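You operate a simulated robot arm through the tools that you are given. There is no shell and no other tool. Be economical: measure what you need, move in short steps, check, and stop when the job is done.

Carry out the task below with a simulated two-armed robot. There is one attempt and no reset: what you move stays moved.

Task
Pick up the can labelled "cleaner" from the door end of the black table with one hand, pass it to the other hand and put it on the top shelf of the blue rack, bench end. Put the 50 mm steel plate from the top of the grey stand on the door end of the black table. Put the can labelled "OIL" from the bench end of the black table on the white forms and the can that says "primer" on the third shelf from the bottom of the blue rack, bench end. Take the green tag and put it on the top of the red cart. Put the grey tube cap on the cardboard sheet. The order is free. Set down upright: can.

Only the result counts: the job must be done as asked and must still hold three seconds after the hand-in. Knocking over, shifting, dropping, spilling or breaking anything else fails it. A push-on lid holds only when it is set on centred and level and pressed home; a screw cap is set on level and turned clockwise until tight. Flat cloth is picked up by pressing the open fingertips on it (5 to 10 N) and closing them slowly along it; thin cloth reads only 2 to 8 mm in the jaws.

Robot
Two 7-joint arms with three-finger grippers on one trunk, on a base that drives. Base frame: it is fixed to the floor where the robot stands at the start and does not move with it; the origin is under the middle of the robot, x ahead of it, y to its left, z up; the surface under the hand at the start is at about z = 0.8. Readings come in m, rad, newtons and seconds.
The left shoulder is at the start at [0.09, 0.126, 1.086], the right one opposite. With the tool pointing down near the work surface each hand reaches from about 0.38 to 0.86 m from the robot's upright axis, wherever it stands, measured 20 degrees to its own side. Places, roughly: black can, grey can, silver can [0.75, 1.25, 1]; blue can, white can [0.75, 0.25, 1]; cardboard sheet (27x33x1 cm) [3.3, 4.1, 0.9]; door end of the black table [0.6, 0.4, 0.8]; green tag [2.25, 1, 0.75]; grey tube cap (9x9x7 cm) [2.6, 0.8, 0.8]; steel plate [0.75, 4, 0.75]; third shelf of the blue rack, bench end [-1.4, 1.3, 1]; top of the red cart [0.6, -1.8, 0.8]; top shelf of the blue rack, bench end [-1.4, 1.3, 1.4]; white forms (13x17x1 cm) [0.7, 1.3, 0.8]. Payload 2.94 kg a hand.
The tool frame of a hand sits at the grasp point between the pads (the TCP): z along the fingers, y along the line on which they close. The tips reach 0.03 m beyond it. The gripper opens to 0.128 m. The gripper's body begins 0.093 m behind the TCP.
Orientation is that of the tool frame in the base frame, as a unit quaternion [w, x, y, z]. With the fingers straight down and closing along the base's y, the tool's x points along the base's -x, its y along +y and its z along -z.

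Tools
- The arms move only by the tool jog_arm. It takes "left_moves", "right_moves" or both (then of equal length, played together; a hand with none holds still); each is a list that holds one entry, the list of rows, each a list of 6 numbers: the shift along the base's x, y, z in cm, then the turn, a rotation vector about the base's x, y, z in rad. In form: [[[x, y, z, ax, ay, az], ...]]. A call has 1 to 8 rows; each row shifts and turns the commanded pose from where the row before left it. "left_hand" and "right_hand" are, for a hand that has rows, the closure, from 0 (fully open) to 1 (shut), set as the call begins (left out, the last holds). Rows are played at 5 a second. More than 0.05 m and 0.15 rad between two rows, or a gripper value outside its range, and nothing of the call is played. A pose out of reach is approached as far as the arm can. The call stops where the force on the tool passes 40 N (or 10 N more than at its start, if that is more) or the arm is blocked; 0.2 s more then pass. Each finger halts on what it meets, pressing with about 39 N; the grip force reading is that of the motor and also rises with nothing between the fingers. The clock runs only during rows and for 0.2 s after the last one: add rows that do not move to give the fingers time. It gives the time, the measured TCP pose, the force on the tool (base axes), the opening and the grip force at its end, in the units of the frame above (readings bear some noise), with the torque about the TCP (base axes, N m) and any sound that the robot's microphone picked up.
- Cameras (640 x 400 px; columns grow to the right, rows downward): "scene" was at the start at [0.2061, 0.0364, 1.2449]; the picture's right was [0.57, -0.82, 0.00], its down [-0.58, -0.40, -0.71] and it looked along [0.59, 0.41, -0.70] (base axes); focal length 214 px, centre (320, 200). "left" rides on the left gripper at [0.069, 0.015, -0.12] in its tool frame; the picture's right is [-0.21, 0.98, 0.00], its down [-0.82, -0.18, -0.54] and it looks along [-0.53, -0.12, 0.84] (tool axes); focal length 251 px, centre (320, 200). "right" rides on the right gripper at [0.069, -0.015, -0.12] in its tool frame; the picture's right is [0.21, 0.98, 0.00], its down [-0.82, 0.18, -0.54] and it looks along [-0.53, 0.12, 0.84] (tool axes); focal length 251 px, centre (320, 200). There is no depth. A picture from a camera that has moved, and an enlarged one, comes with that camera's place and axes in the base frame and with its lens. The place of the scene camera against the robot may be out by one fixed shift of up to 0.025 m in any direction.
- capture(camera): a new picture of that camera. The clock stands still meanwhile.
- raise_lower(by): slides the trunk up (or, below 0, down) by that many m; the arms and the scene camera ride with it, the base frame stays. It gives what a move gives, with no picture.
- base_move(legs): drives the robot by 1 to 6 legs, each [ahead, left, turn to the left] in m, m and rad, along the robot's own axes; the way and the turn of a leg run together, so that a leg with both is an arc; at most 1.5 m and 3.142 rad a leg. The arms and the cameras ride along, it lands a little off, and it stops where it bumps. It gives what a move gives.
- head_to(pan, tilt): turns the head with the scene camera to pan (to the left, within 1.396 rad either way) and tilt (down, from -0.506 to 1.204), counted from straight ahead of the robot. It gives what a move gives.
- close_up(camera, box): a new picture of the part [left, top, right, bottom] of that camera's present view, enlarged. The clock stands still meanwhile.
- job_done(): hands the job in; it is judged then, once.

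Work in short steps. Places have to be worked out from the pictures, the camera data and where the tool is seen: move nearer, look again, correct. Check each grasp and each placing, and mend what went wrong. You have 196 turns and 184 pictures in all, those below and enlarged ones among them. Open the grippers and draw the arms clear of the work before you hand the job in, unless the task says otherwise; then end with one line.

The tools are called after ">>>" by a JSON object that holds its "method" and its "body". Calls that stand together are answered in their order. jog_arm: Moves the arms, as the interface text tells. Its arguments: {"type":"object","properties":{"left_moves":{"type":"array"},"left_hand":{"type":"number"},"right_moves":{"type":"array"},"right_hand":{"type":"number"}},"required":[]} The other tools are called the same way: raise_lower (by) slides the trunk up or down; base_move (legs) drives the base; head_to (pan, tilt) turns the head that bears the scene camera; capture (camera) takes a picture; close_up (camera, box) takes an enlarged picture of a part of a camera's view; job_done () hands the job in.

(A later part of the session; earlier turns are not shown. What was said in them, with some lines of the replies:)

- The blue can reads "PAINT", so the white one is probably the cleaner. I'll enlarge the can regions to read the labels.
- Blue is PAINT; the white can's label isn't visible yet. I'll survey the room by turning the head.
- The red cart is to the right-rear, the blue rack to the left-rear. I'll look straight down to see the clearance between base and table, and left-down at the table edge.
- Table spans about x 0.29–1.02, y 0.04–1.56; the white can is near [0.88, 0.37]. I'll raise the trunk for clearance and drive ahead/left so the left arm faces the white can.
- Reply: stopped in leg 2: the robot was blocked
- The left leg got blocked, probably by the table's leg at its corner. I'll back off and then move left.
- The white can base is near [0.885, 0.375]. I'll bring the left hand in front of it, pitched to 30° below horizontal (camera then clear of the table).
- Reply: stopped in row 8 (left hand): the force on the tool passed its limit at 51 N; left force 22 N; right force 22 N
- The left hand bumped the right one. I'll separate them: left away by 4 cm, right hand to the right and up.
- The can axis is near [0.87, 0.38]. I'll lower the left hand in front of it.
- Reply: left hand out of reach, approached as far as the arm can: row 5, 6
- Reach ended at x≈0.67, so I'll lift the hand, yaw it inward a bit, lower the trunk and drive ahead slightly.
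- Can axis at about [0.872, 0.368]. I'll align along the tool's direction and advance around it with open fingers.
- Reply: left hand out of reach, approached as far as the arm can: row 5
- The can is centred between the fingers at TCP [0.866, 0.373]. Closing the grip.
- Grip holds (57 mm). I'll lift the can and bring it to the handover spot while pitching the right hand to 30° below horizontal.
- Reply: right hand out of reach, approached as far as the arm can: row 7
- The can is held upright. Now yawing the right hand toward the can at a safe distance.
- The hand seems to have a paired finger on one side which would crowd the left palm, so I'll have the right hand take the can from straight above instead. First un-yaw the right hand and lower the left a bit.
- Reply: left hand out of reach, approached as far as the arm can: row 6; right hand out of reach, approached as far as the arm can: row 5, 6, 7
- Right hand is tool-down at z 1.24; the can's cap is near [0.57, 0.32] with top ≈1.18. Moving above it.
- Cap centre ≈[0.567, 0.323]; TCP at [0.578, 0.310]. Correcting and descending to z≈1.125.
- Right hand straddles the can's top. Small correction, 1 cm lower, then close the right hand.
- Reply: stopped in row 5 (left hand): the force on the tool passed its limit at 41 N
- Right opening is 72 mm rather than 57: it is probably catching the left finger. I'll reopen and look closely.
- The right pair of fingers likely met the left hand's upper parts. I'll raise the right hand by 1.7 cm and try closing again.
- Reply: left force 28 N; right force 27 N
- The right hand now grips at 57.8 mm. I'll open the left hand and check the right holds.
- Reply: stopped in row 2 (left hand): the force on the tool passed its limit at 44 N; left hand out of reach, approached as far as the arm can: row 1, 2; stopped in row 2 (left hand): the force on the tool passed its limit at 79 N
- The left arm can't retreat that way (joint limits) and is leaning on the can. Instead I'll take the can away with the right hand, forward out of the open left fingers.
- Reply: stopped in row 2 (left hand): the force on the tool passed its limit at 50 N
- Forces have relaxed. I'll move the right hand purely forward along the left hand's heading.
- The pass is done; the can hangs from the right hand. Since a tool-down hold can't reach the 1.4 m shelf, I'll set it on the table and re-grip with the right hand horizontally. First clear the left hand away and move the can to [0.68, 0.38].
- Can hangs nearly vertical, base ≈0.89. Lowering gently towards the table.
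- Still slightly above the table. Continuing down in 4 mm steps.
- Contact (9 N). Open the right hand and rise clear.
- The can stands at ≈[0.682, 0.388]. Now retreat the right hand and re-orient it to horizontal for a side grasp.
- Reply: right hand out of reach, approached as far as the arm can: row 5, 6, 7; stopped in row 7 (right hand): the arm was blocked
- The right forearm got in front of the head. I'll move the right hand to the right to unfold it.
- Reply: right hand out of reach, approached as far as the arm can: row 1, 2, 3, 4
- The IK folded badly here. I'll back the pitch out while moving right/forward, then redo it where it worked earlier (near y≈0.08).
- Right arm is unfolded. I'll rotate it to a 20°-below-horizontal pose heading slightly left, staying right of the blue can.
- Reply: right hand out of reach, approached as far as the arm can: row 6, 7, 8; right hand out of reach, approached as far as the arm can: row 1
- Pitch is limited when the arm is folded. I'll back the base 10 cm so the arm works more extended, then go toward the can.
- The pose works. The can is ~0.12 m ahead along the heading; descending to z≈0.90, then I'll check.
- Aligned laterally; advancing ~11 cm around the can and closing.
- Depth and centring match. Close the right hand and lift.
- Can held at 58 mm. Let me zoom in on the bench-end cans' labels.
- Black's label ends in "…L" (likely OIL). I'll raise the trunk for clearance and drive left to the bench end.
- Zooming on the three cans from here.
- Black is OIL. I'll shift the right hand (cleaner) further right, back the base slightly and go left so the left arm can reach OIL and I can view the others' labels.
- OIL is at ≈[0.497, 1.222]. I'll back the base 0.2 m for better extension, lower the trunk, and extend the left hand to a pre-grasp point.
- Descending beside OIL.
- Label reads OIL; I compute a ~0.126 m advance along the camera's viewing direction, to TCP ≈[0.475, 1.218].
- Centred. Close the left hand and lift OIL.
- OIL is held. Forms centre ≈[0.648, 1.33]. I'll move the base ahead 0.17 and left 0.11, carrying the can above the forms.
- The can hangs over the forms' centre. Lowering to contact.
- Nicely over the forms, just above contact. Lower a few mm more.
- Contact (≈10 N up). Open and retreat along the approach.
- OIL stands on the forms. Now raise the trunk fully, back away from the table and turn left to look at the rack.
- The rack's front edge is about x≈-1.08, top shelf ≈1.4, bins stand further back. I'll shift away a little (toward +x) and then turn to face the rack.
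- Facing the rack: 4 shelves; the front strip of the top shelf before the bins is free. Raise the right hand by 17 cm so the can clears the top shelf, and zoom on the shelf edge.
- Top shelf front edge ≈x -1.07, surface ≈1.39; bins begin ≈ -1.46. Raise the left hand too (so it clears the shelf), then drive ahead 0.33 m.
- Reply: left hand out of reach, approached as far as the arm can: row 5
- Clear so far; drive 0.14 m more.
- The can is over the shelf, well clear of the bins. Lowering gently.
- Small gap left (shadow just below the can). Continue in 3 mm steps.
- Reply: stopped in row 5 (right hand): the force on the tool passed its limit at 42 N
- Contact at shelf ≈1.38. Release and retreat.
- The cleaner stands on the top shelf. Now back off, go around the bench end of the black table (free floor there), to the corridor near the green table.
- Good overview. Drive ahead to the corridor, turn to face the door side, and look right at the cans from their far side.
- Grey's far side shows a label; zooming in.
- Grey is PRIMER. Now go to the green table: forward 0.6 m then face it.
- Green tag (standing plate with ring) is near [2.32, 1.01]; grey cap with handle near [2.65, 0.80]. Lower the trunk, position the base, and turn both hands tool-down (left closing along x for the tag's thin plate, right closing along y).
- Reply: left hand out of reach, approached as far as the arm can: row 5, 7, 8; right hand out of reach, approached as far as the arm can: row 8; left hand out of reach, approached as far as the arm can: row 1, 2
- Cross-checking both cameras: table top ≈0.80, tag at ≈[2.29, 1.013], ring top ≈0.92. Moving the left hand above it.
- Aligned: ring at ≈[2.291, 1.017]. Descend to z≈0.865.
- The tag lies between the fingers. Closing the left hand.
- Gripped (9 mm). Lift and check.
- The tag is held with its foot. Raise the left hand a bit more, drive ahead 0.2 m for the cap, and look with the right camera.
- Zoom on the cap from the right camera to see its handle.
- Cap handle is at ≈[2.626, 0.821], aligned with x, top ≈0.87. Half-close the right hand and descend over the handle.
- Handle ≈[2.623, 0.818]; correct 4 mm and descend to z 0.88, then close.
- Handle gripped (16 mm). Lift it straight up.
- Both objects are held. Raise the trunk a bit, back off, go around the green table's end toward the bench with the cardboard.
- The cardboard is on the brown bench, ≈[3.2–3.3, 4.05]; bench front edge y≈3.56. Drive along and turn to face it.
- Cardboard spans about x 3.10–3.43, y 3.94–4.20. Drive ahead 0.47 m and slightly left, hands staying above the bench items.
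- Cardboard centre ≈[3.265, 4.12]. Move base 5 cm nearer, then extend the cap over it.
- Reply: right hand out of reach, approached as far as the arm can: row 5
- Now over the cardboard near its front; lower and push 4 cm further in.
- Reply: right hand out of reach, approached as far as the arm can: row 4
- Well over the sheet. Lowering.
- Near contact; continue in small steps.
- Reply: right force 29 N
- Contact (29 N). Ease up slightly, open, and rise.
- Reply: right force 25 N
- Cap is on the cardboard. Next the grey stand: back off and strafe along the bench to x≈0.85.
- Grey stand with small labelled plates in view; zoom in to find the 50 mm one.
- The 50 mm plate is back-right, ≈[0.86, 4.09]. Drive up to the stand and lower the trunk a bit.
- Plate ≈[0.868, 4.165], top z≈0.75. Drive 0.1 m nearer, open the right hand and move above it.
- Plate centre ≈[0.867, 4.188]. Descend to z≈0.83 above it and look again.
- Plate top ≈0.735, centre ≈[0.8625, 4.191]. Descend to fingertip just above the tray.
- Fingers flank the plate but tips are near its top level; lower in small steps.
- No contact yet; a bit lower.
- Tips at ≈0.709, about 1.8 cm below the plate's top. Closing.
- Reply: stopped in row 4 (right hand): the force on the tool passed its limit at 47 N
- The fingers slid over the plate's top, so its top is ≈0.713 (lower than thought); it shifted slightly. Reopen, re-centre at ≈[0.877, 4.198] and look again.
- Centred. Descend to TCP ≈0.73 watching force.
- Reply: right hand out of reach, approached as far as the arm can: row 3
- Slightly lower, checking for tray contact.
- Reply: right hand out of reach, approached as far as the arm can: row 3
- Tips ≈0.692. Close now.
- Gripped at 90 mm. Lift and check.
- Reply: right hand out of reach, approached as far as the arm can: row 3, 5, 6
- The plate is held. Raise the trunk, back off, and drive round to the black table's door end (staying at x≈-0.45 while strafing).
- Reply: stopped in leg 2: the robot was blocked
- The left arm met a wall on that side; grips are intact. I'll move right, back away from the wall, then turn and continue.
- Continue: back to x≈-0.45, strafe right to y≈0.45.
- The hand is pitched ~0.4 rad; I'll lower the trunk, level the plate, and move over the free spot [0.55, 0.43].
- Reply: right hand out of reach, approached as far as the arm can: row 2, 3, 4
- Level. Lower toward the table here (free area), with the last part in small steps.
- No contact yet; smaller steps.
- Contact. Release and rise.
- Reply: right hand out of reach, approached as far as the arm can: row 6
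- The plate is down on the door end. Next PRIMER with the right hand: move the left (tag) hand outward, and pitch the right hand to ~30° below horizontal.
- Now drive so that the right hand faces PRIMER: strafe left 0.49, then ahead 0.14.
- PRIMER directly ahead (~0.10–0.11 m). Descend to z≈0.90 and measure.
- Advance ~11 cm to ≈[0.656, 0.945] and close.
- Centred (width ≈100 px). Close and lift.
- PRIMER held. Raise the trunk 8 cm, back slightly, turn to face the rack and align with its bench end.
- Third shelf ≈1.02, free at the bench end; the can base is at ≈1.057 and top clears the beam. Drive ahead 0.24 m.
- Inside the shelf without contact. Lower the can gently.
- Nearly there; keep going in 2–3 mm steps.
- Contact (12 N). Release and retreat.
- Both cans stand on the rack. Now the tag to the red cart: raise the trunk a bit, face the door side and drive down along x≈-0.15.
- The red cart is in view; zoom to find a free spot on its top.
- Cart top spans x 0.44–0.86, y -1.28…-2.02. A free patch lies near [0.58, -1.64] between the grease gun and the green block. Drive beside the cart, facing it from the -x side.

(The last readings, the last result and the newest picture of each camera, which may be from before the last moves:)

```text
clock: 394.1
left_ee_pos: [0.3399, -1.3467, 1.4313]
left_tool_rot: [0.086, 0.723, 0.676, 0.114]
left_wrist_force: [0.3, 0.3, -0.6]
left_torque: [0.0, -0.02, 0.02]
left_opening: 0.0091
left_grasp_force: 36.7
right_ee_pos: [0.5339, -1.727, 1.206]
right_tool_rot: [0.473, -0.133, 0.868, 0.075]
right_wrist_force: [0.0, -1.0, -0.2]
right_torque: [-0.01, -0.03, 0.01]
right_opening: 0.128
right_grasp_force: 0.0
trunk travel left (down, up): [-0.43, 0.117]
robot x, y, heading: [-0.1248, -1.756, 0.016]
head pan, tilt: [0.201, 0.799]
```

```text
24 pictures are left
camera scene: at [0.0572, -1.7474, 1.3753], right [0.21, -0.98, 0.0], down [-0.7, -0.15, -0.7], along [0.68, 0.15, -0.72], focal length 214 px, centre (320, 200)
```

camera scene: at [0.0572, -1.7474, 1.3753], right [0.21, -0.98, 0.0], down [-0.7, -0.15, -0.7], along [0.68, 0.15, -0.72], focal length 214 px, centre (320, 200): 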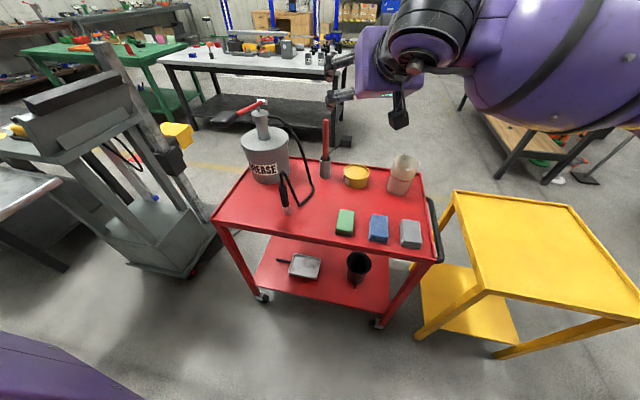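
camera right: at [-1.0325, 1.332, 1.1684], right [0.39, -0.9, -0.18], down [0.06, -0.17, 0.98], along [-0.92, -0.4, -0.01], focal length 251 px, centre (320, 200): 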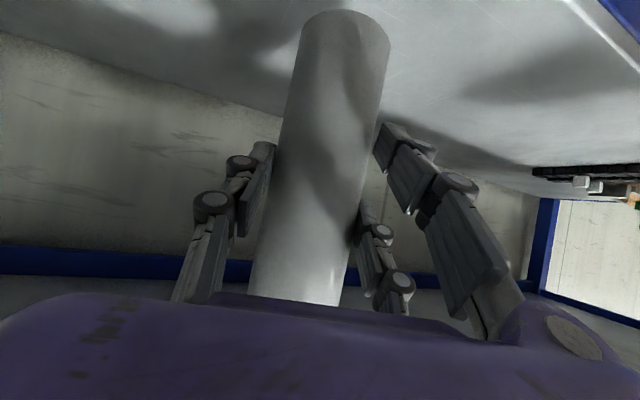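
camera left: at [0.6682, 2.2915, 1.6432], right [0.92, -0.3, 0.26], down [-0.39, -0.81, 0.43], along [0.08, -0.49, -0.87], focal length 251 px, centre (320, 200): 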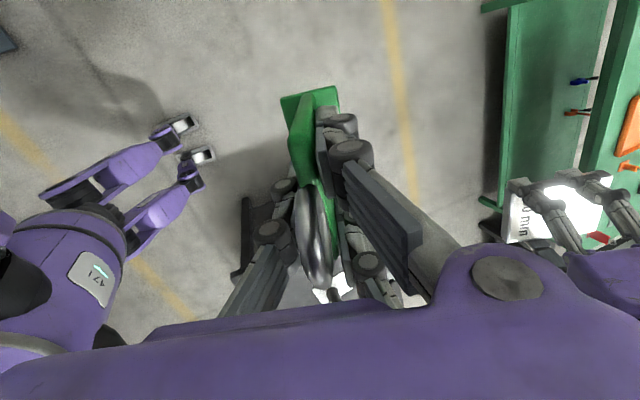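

Target spot [0.635, -1.67] is clear of hose, gun and block. First move the right arm aside, then approach 0.15 m.

>>> {"method": "jog_arm", "body": {"right_moves": [[[-1, -4, 0.5, 0, 0, 0], [-1, -4, 0.5, 0, 0, 0], [-1, -4, 0.5, 0, 0, 0], [-1, -4, 0.5, 0, 0, 0], [-1, -4, 0.5, 0, 0, 0], [-1, -4, 0.5, 0, 0, 0], [-1, -4, 0.5, 0, 0, 0]]]}}

>>> {"method": "base_move", "body": {"legs": [[0.14, -0.05, -0.014]]}}

>>> {"method": "jog_arm", "body": {"left_moves": [[[0, 0, 0, -0.02, 0.142, 0.033], [0, 0, 0, -0.02, 0.142, 0.033], [2, -4.4, 0, 0, 0, 0], [2, -4.4, 0, 0, 0, 0], [2, -4.4, -1, 0, 0, 0], [2, -4.4, -1, 0, 0, 0], [2, -4.4, -1, 0, 0, 0], [2, -4.4, -1, 0, 0, 0]]]}}

>>> {"method": "capture", "body": {"camera": "left"}}

>>> {"method": "capture", "body": {"camera": "scene"}}

```text
clock: 395.7
left_ee_pos: [0.3361, -1.348, 1.433]
left_tool_rot: [0.088, 0.723, 0.676, 0.116]
left_wrist_force: [-0.6, 0.2, -0.8]
left_torque: [-0.03, -0.07, 0.01]
left_opening: 0.0092
left_grasp_force: 36.9
right_ee_pos: [0.4638, -2.006, 1.2426]
right_tool_rot: [0.473, -0.135, 0.867, 0.075]
right_wrist_force: [-0.6, 0.2, 0.2]
right_torque: [0.01, -0.01, -0.04]
right_opening: 0.1281
right_grasp_force: 0.1
trunk travel left (down, up): [-0.43, 0.117]
robot x, y, heading: [-0.1278, -1.7553, 0.009]
head pan, tilt: [0.201, 0.799]
```

```text
clock: 397.1
left_ee_pos: [0.4859, -1.4021, 1.4313]
left_tool_rot: [0.088, 0.726, 0.672, 0.115]
left_wrist_force: [-0.2, 0.0, -0.6]
left_torque: [0.02, 0.0, 0.0]
left_opening: 0.0094
left_grasp_force: 36.8
right_ee_pos: [0.6037, -2.0624, 1.2434]
right_tool_rot: [0.474, -0.129, 0.868, 0.072]
right_wrist_force: [0.0, 0.4, -0.5]
right_torque: [0.01, 0.01, 0.0]
right_opening: 0.1283
right_grasp_force: 0.0
trunk travel left (down, up): [-0.43, 0.117]
robot x, y, heading: [0.0211, -1.8043, -0.004]
head pan, tilt: [0.201, 0.799]
```

```text
clock: 398.9
left_ee_pos: [0.5459, -1.6222, 1.3413]
left_tool_rot: [0.004, 0.71, 0.704, 0.0]
left_wrist_force: [-0.3, -0.4, -0.4]
left_torque: [0.01, 0.02, 0.02]
left_opening: 0.0093
left_grasp_force: 36.6
left hand out of reach, approached as far as the arm can: row 3, 4, 5, 6, 7, 8
right_ee_pos: [0.6041, -2.0634, 1.2425]
right_tool_rot: [0.474, -0.128, 0.868, 0.072]
right_wrist_force: [-0.4, 0.0, -0.3]
right_torque: [-0.01, -0.03, 0.02]
right_opening: 0.128
right_grasp_force: 0.1
trunk travel left (down, up): [-0.43, 0.117]
robot x, y, heading: [0.0162, -1.8052, -0.002]
head pan, tilt: [0.201, 0.799]
```

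```text
23 pictures are left
camera left: at [0.5612, -1.5523, 1.461], right [0.97, -0.22, 0.01], down [-0.19, -0.82, 0.54], along [-0.12, -0.53, -0.84], focal length 251 px, centre (320, 200)
```

left: 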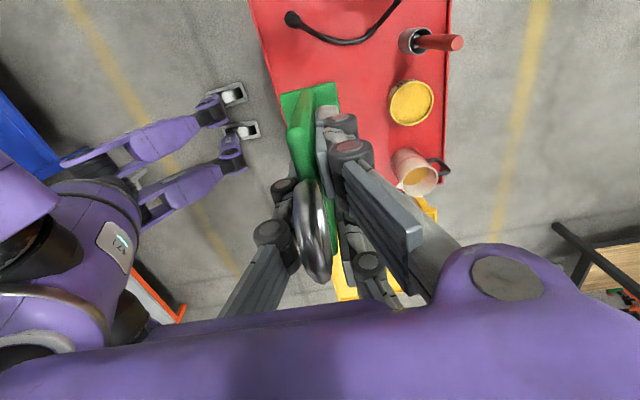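

```text
22 pictures are left
camera scene: at [0.1999, -1.7989, 1.3753], right [0.2, -0.98, 0.0], down [-0.7, -0.14, -0.7], along [0.68, 0.14, -0.72], focal length 214 px, centre (320, 200)
```

scene: 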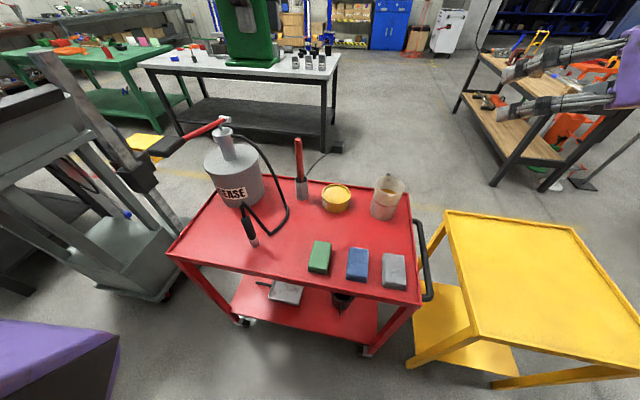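

Lower the trunk and bring the tag over [0.635, -1.672].

>>> {"method": "raise_lower", "body": {"by": -0.15}}

>>> {"method": "jog_arm", "body": {"left_moves": [[[2.2, -1.25, -3, 0, 0, 0], [2.2, -1.25, -3, 0, 0, 0], [2.2, -1.25, -3, 0, 0, 0], [2.2, -1.25, -3, 0, 0, 0], [0, 0, -3, 0, 0, 0], [0, 0, 0, 0, 0, 0]]]}}

>>> {"method": "capture", "body": {"camera": "left"}}

>>> {"method": "capture", "body": {"camera": "scene"}}

```text
clock: 400.6
left_ee_pos: [0.5448, -1.6223, 1.1925]
left_tool_rot: [0.003, 0.711, 0.703, 0.001]
left_wrist_force: [0.5, -0.6, -0.6]
left_torque: [-0.04, -0.02, -0.01]
left_opening: 0.0093
left_grasp_force: 36.9
right_ee_pos: [0.6048, -2.0629, 1.0946]
right_tool_rot: [0.474, -0.128, 0.868, 0.072]
right_wrist_force: [0.5, 0.7, -0.1]
right_torque: [0.01, 0.02, 0.0]
right_opening: 0.1283
right_grasp_force: 0.1
trunk travel left (down, up): [-0.28, 0.267]
robot x, y, heading: [0.0177, -1.8032, -0.002]
head pan, tilt: [0.201, 0.799]
```

```text
clock: 402.0
left_ee_pos: [0.6127, -1.6424, 1.0738]
left_tool_rot: [0.002, 0.712, 0.703, 0.0]
left_wrist_force: [0.3, 0.1, 0.5]
left_torque: [0.0, 0.0, 0.0]
left_opening: 0.0092
left_grasp_force: 37.2
left hand out of reach, approached as far as the arm can: row 3, 4
right_ee_pos: [0.6053, -2.0633, 1.0921]
right_tool_rot: [0.473, -0.128, 0.869, 0.071]
right_wrist_force: [0.9, 1.2, 0.4]
right_torque: [0.02, -0.01, -0.01]
right_opening: 0.1282
right_grasp_force: 0.1
trunk travel left (down, up): [-0.28, 0.267]
robot x, y, heading: [0.0182, -1.8071, 0.001]
head pan, tilt: [0.201, 0.799]
```

```text
21 pictures are left
camera left: at [0.629, -1.5731, 1.1928], right [0.97, -0.23, 0.0], down [-0.19, -0.82, 0.54], along [-0.12, -0.53, -0.84], focal length 251 px, centre (320, 200)
```

left: 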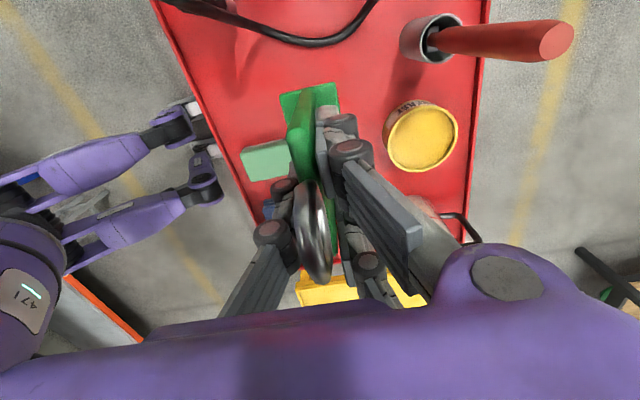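

```text
20 pictures are left
camera scene: at [0.2406, -1.7986, 1.2232], right [0.2, -0.98, 0.0], down [-0.7, -0.14, -0.7], along [0.68, 0.14, -0.72], focal length 214 px, centre (320, 200)
```

scene: 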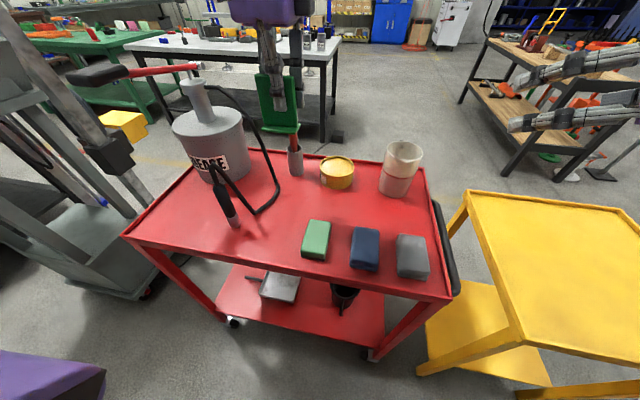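

Landing spot checks clear: hose ~4 cm, block and tin beside. Descend, last part slowly.

>>> {"method": "jog_arm", "body": {"left_moves": [[[0, -0.7, -4, 0, 0, 0], [0, 0, -4, 0, 0, 0], [0, 0, -4, 0, 0, 0], [0, 0, -3, 0, 0, 0], [0, 0, -1.5, 0, 0, 0], [0, 0, 0, 0, 0, 0]]]}}

>>> {"method": "close_up", "body": {"camera": "scene", "box": [180, 80, 400, 280]}}

```text
clock: 403.4
left_ee_pos: [0.6134, -1.6501, 0.9089]
left_tool_rot: [0.002, 0.711, 0.703, 0.0]
left_wrist_force: [0.1, 0.5, -0.6]
left_torque: [-0.03, -0.01, -0.04]
left_opening: 0.0092
left_grasp_force: 36.5
right_ee_pos: [0.6049, -2.063, 1.0921]
right_tool_rot: [0.473, -0.128, 0.869, 0.072]
right_wrist_force: [0.1, -0.5, -0.3]
right_torque: [-0.03, -0.02, -0.03]
right_opening: 0.1279
right_grasp_force: 0.1
trunk travel left (down, up): [-0.28, 0.267]
robot x, y, heading: [0.0152, -1.8035, -0.001]
head pan, tilt: [0.201, 0.799]
```

```text
2.00 times, centred on (290, 180) of scene
camera zoom: at [0.2407, -1.7985, 1.2232], right [0.2, -0.98, 0.0], down [-0.7, -0.14, -0.7], along [0.68, 0.14, -0.72], focal length 429 px, centre (380, 240)
```

zoom: 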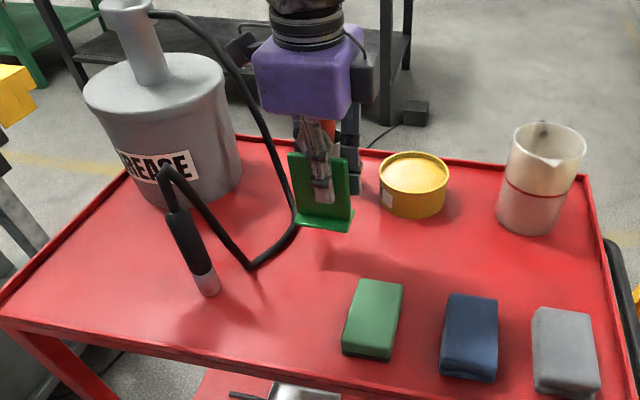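

The hose loop is ~3 cm from the tag's left end; shift 1.2 cm away and lower to contact.

>>> {"method": "jog_arm", "body": {"left_moves": [[[0, -1.2, -1, 0, 0, 0], [0, 0, -1.5, 0, 0, 0], [0, 0, -0.5, 0, 0, 0], [0, 0, -0.4, 0, 0, 0], [0, 0, -0.3, 0, 0, 0], [0, 0, 0, 0, 0, 0]]]}}

>>> {"method": "close_up", "body": {"camera": "scene", "box": [220, 110, 380, 250]}}

```text
clock: 404.8
left_ee_pos: [0.6129, -1.6614, 0.8709]
left_tool_rot: [0.003, 0.711, 0.703, 0.0]
left_wrist_force: [0.2, -0.1, -0.6]
left_torque: [0.01, 0.02, 0.05]
left_opening: 0.0092
left_grasp_force: 36.7
right_ee_pos: [0.6048, -2.0623, 1.091]
right_tool_rot: [0.473, -0.128, 0.869, 0.071]
right_wrist_force: [0.1, 0.4, -0.2]
right_torque: [0.01, 0.02, 0.01]
right_opening: 0.1281
right_grasp_force: 0.0
trunk travel left (down, up): [-0.28, 0.267]
robot x, y, heading: [0.0165, -1.8044, -0.004]
head pan, tilt: [0.201, 0.799]
```

```text
2.86 times, centred on (300, 180) of scene
camera zoom: at [0.2408, -1.7985, 1.2231], right [0.2, -0.98, 0.0], down [-0.7, -0.14, -0.7], along [0.68, 0.14, -0.72], focal length 613 px, centre (377, 257)
```

zoom: 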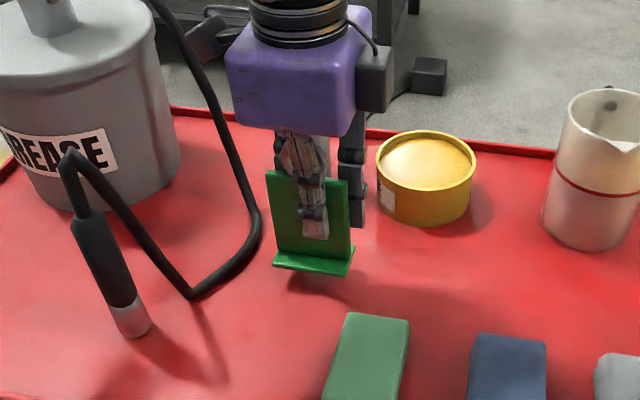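

Clear of everything; foot still ~2–3 cm above. Continue down.

>>> {"method": "jog_arm", "body": {"left_moves": [[[0, 0, -0.5, 0, 0, 0], [0, 0, -0.4, 0, 0, 0], [0, 0, -0.4, 0, 0, 0], [0, 0, -0.3, 0, 0, 0], [0, 0, -0.3, 0, 0, 0], [0, 0, 0, 0, 0, 0]]]}}

```text
clock: 406.2
left_ee_pos: [0.6131, -1.6604, 0.8533]
left_tool_rot: [0.003, 0.711, 0.703, 0.001]
left_wrist_force: [0.4, 1.2, 0.5]
left_torque: [-0.04, 0.0, -0.01]
left_opening: 0.009
left_grasp_force: 36.7
right_ee_pos: [0.6044, -2.0636, 1.0929]
right_tool_rot: [0.473, -0.129, 0.868, 0.072]
right_wrist_force: [0.4, 0.0, 0.4]
right_torque: [0.0, 0.01, 0.02]
right_opening: 0.1279
right_grasp_force: 0.1
trunk travel left (down, up): [-0.28, 0.267]
robot x, y, heading: [0.0155, -1.8049, -0.001]
head pan, tilt: [0.201, 0.799]
```

>>> {"method": "jog_arm", "body": {"left_moves": [[[0, 0, -0.3, 0, 0, 0], [0, 0, -0.3, 0, 0, 0], [0, 0, -0.3, 0, 0, 0], [0, 0, 0, 0, 0, 0]]]}}

>>> {"method": "close_up", "body": {"camera": "scene", "box": [220, 110, 380, 250]}}

```text
clock: 407.2
left_ee_pos: [0.6144, -1.6578, 0.848]
left_tool_rot: [0.006, 0.71, 0.704, 0.002]
left_wrist_force: [3.0, 2.3, 20.7]
left_torque: [0.85, -0.11, -0.05]
left_opening: 0.0089
left_grasp_force: 36.8
left hand out of reach, approached as far as the arm can: row 2
right_ee_pos: [0.6034, -2.0634, 1.0936]
right_tool_rot: [0.474, -0.128, 0.868, 0.071]
right_wrist_force: [-0.5, 0.0, 0.2]
right_torque: [-0.04, -0.02, 0.03]
right_opening: 0.1279
right_grasp_force: 0.0
trunk travel left (down, up): [-0.28, 0.267]
robot x, y, heading: [0.0178, -1.8022, -0.003]
head pan, tilt: [0.201, 0.799]
```

```text
2.86 times, centred on (300, 180) of scene
camera zoom: at [0.2394, -1.7988, 1.2236], right [0.2, -0.98, 0.0], down [-0.7, -0.14, -0.7], along [0.68, 0.14, -0.72], focal length 613 px, centre (377, 257)
```

zoom: 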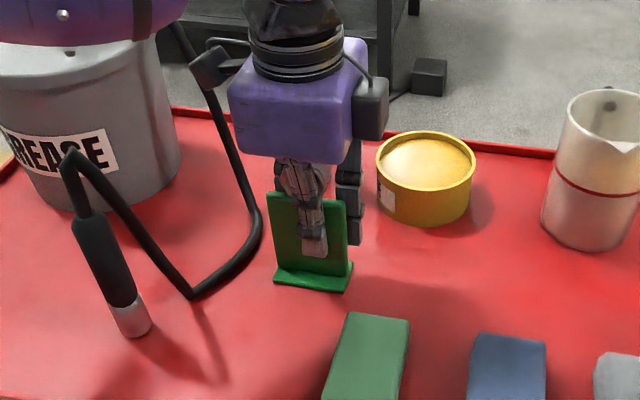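

Contact (21 N up). Ease slightly and open only partway, then rise.

>>> {"method": "jog_arm", "body": {"left_moves": [[[0, 0, 0.2, 0, 0, 0], [0, 0, 0, 0, 0, 0]]]}}

>>> {"method": "jog_arm", "body": {"left_moves": [[[0, 0, 0, 0, 0, 0], [0, 0, 0, 0, 0, 0], [0, 0, 0, 0, 0, 0]]], "left_hand": 0.7}}

>>> {"method": "close_up", "body": {"camera": "scene", "box": [220, 110, 380, 250]}}

```text
clock: 407.8
left_ee_pos: [0.6143, -1.6592, 0.8487]
left_tool_rot: [0.002, 0.712, 0.703, 0.0]
left_wrist_force: [6.8, 2.0, 15.8]
left_torque: [0.44, -0.16, -0.1]
left_opening: 0.009
left_grasp_force: 36.4
right_ee_pos: [0.6034, -2.0637, 1.0924]
right_tool_rot: [0.474, -0.128, 0.868, 0.071]
right_wrist_force: [-0.3, -0.8, -0.2]
right_torque: [0.02, 0.03, 0.02]
right_opening: 0.128
right_grasp_force: 0.1
trunk travel left (down, up): [-0.28, 0.267]
robot x, y, heading: [0.0186, -1.8041, 0.003]
head pan, tilt: [0.201, 0.799]
```

```text
clock: 408.6
left_ee_pos: [0.6135, -1.6582, 0.8459]
left_tool_rot: [0.003, 0.711, 0.703, 0.0]
left_wrist_force: [0.2, -0.3, 1.1]
left_torque: [0.03, 0.01, -0.02]
left_opening: 0.0381
left_grasp_force: 0.0
right_ee_pos: [0.6047, -2.0621, 1.0927]
right_tool_rot: [0.474, -0.128, 0.869, 0.071]
right_wrist_force: [1.1, 0.9, 0.5]
right_torque: [0.0, -0.04, -0.01]
right_opening: 0.1278
right_grasp_force: 0.2
trunk travel left (down, up): [-0.28, 0.267]
robot x, y, heading: [0.0205, -1.8036, 0.003]
head pan, tilt: [0.201, 0.799]
```

```text
2.86 times, centred on (300, 180) of scene
camera zoom: at [0.2408, -1.7985, 1.2231], right [0.2, -0.98, 0.0], down [-0.7, -0.14, -0.7], along [0.68, 0.14, -0.72], focal length 613 px, centre (377, 257)
```

zoom: 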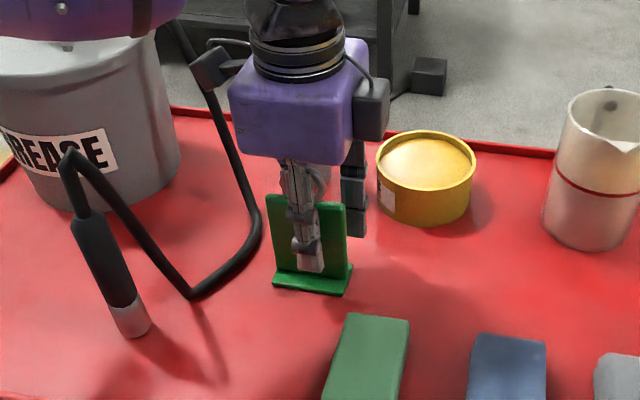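

The tag stands on the cart. Rise straight up along the descent path.

>>> {"method": "jog_arm", "body": {"left_moves": [[[0, 0, 2, 0, 0, 0], [0, 0, 3, 0, 0, 0], [0, 0, 4, 0, 0, 0], [0, 0, 4, 0, 0, 0], [0, 0, 4, 0, 0, 0], [0, 0, 4, 0, 0, 0]]]}}

>>> {"method": "capture", "body": {"camera": "scene"}}

```text
clock: 410.0
left_ee_pos: [0.6132, -1.6588, 1.0557]
left_tool_rot: [0.003, 0.712, 0.702, 0.0]
left_wrist_force: [0.4, 0.7, 0.8]
left_torque: [0.0, 0.03, 0.01]
left_opening: 0.0386
left_grasp_force: 0.0
right_ee_pos: [0.6051, -2.0628, 1.0925]
right_tool_rot: [0.473, -0.128, 0.869, 0.072]
right_wrist_force: [0.2, 0.3, 0.7]
right_torque: [-0.03, -0.01, -0.01]
right_opening: 0.128
right_grasp_force: 0.0
trunk travel left (down, up): [-0.28, 0.267]
robot x, y, heading: [0.0186, -1.8031, -0.002]
head pan, tilt: [0.201, 0.799]
```

```text
15 pictures are left
camera scene: at [0.243, -1.7845, 1.2344], right [0.34, -0.94, 0.0], down [-0.58, -0.21, -0.79], along [0.74, 0.27, -0.62], focal length 214 px, centre (320, 200)
```

scene: 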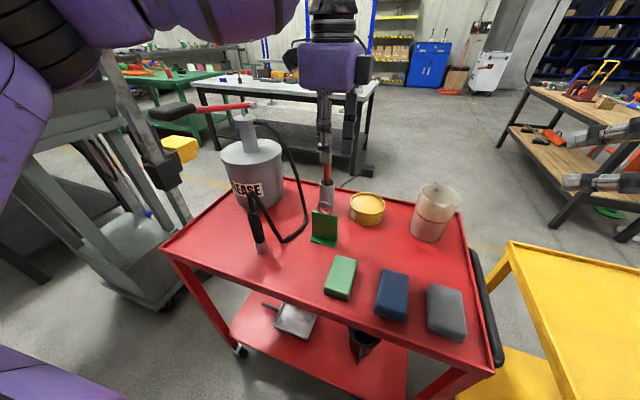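

The tag is standing on the cart top, nothing else disturbed. Raise the trunk, back away, open the left hand, and take a final look.

>>> {"method": "raise_lower", "body": {"by": 0.2}}

>>> {"method": "base_move", "body": {"legs": [[-0.45, 0, 0]]}}

>>> {"method": "jog_arm", "body": {"left_moves": [[[0, 0, 0, 0, 0, 0], [0, 0, 0, 0, 0, 0], [0, 0, 0, 0, 0, 0], [0, 0, 0, 0, 0, 0]]], "left_hand": 0}}

>>> {"method": "head_to", "body": {"pan": 0.3, "tilt": 0.6}}

>>> {"method": "capture", "body": {"camera": "scene"}}

```text
clock: 412.2
left_ee_pos: [0.5551, -1.6605, 1.3896]
left_tool_rot: [0.096, 0.705, 0.697, 0.093]
left_wrist_force: [0.1, -0.3, -0.8]
left_torque: [0.03, -0.04, -0.03]
left_opening: 0.0382
left_grasp_force: 0.1
right_ee_pos: [0.6058, -2.0643, 1.2913]
right_tool_rot: [0.473, -0.128, 0.869, 0.072]
right_wrist_force: [0.0, 1.4, -0.1]
right_torque: [-0.04, 0.0, 0.05]
right_opening: 0.128
right_grasp_force: 0.0
trunk travel left (down, up): [-0.48, 0.067]
robot x, y, heading: [0.0179, -1.8058, 0.002]
head pan, tilt: [0.201, 0.799]
```

```text
clock: 414.9
left_ee_pos: [0.1099, -1.6612, 1.3895]
left_tool_rot: [0.097, 0.708, 0.694, 0.092]
left_wrist_force: [0.6, 0.3, -0.1]
left_torque: [-0.02, -0.02, 0.01]
left_opening: 0.0382
left_grasp_force: 0.1
right_ee_pos: [0.1584, -2.0656, 1.2911]
right_tool_rot: [0.474, -0.124, 0.869, 0.07]
right_wrist_force: [-0.8, 0.2, 1.3]
right_torque: [-0.02, 0.0, -0.01]
right_opening: 0.128
right_grasp_force: 0.1
trunk travel left (down, up): [-0.48, 0.067]
robot x, y, heading: [-0.426, -1.8024, -0.011]
head pan, tilt: [0.201, 0.799]
```

```text
clock: 415.9
left_ee_pos: [0.1101, -1.6609, 1.3907]
left_tool_rot: [0.097, 0.708, 0.693, 0.093]
left_wrist_force: [0.2, 0.4, 0.9]
left_torque: [-0.02, 0.0, -0.02]
left_opening: 0.1281
left_grasp_force: 0.1
right_ee_pos: [0.1577, -2.0663, 1.2917]
right_tool_rot: [0.474, -0.125, 0.869, 0.071]
right_wrist_force: [0.1, -1.1, 0.5]
right_torque: [-0.02, 0.01, 0.0]
right_opening: 0.1281
right_grasp_force: 0.1
trunk travel left (down, up): [-0.48, 0.067]
robot x, y, heading: [-0.4295, -1.801, -0.013]
head pan, tilt: [0.201, 0.799]
```

```text
clock: 416.6
left_ee_pos: [0.1094, -1.6611, 1.3901]
left_tool_rot: [0.097, 0.708, 0.693, 0.093]
left_wrist_force: [0.6, -0.4, 0.0]
left_torque: [0.0, 0.04, 0.02]
left_opening: 0.128
left_grasp_force: 0.0
right_ee_pos: [0.1581, -2.0651, 1.292]
right_tool_rot: [0.473, -0.125, 0.869, 0.07]
right_wrist_force: [-0.2, 0.6, 0.0]
right_torque: [-0.03, -0.04, 0.0]
right_opening: 0.1281
right_grasp_force: 0.0
trunk travel left (down, up): [-0.48, 0.067]
robot x, y, heading: [-0.4289, -1.8029, -0.012]
head pan, tilt: [0.3, 0.6]
```

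```text
14 pictures are left
camera scene: at [-0.2678, -1.7876, 1.4509], right [0.29, -0.96, 0.0], down [-0.54, -0.16, -0.82], along [0.79, 0.24, -0.57], focal length 214 px, centre (320, 200)
```

scene: 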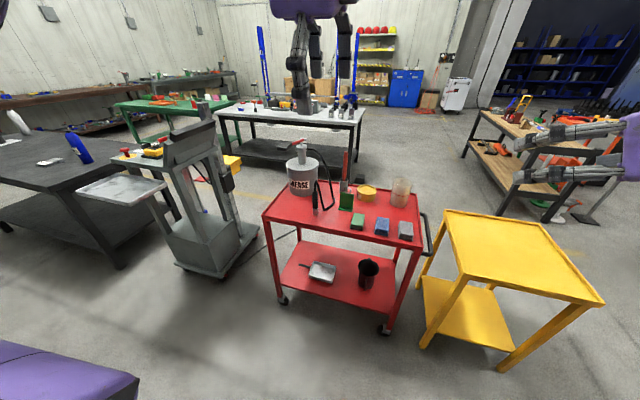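

Everything is in place, the hands are open and the arms are clear of the work, so I'm handing the job in.

>>> {"method": "job_done", "body": {}}

```text
The job is handed in.
```

All six items are placed and the job is handed in: cleaner on the top rack shelf, primer on the third shelf, OIL on the forms, the 50 mm plate on the door end of the black table, the cap on the cardboard sheet, and the tag on the red cart.
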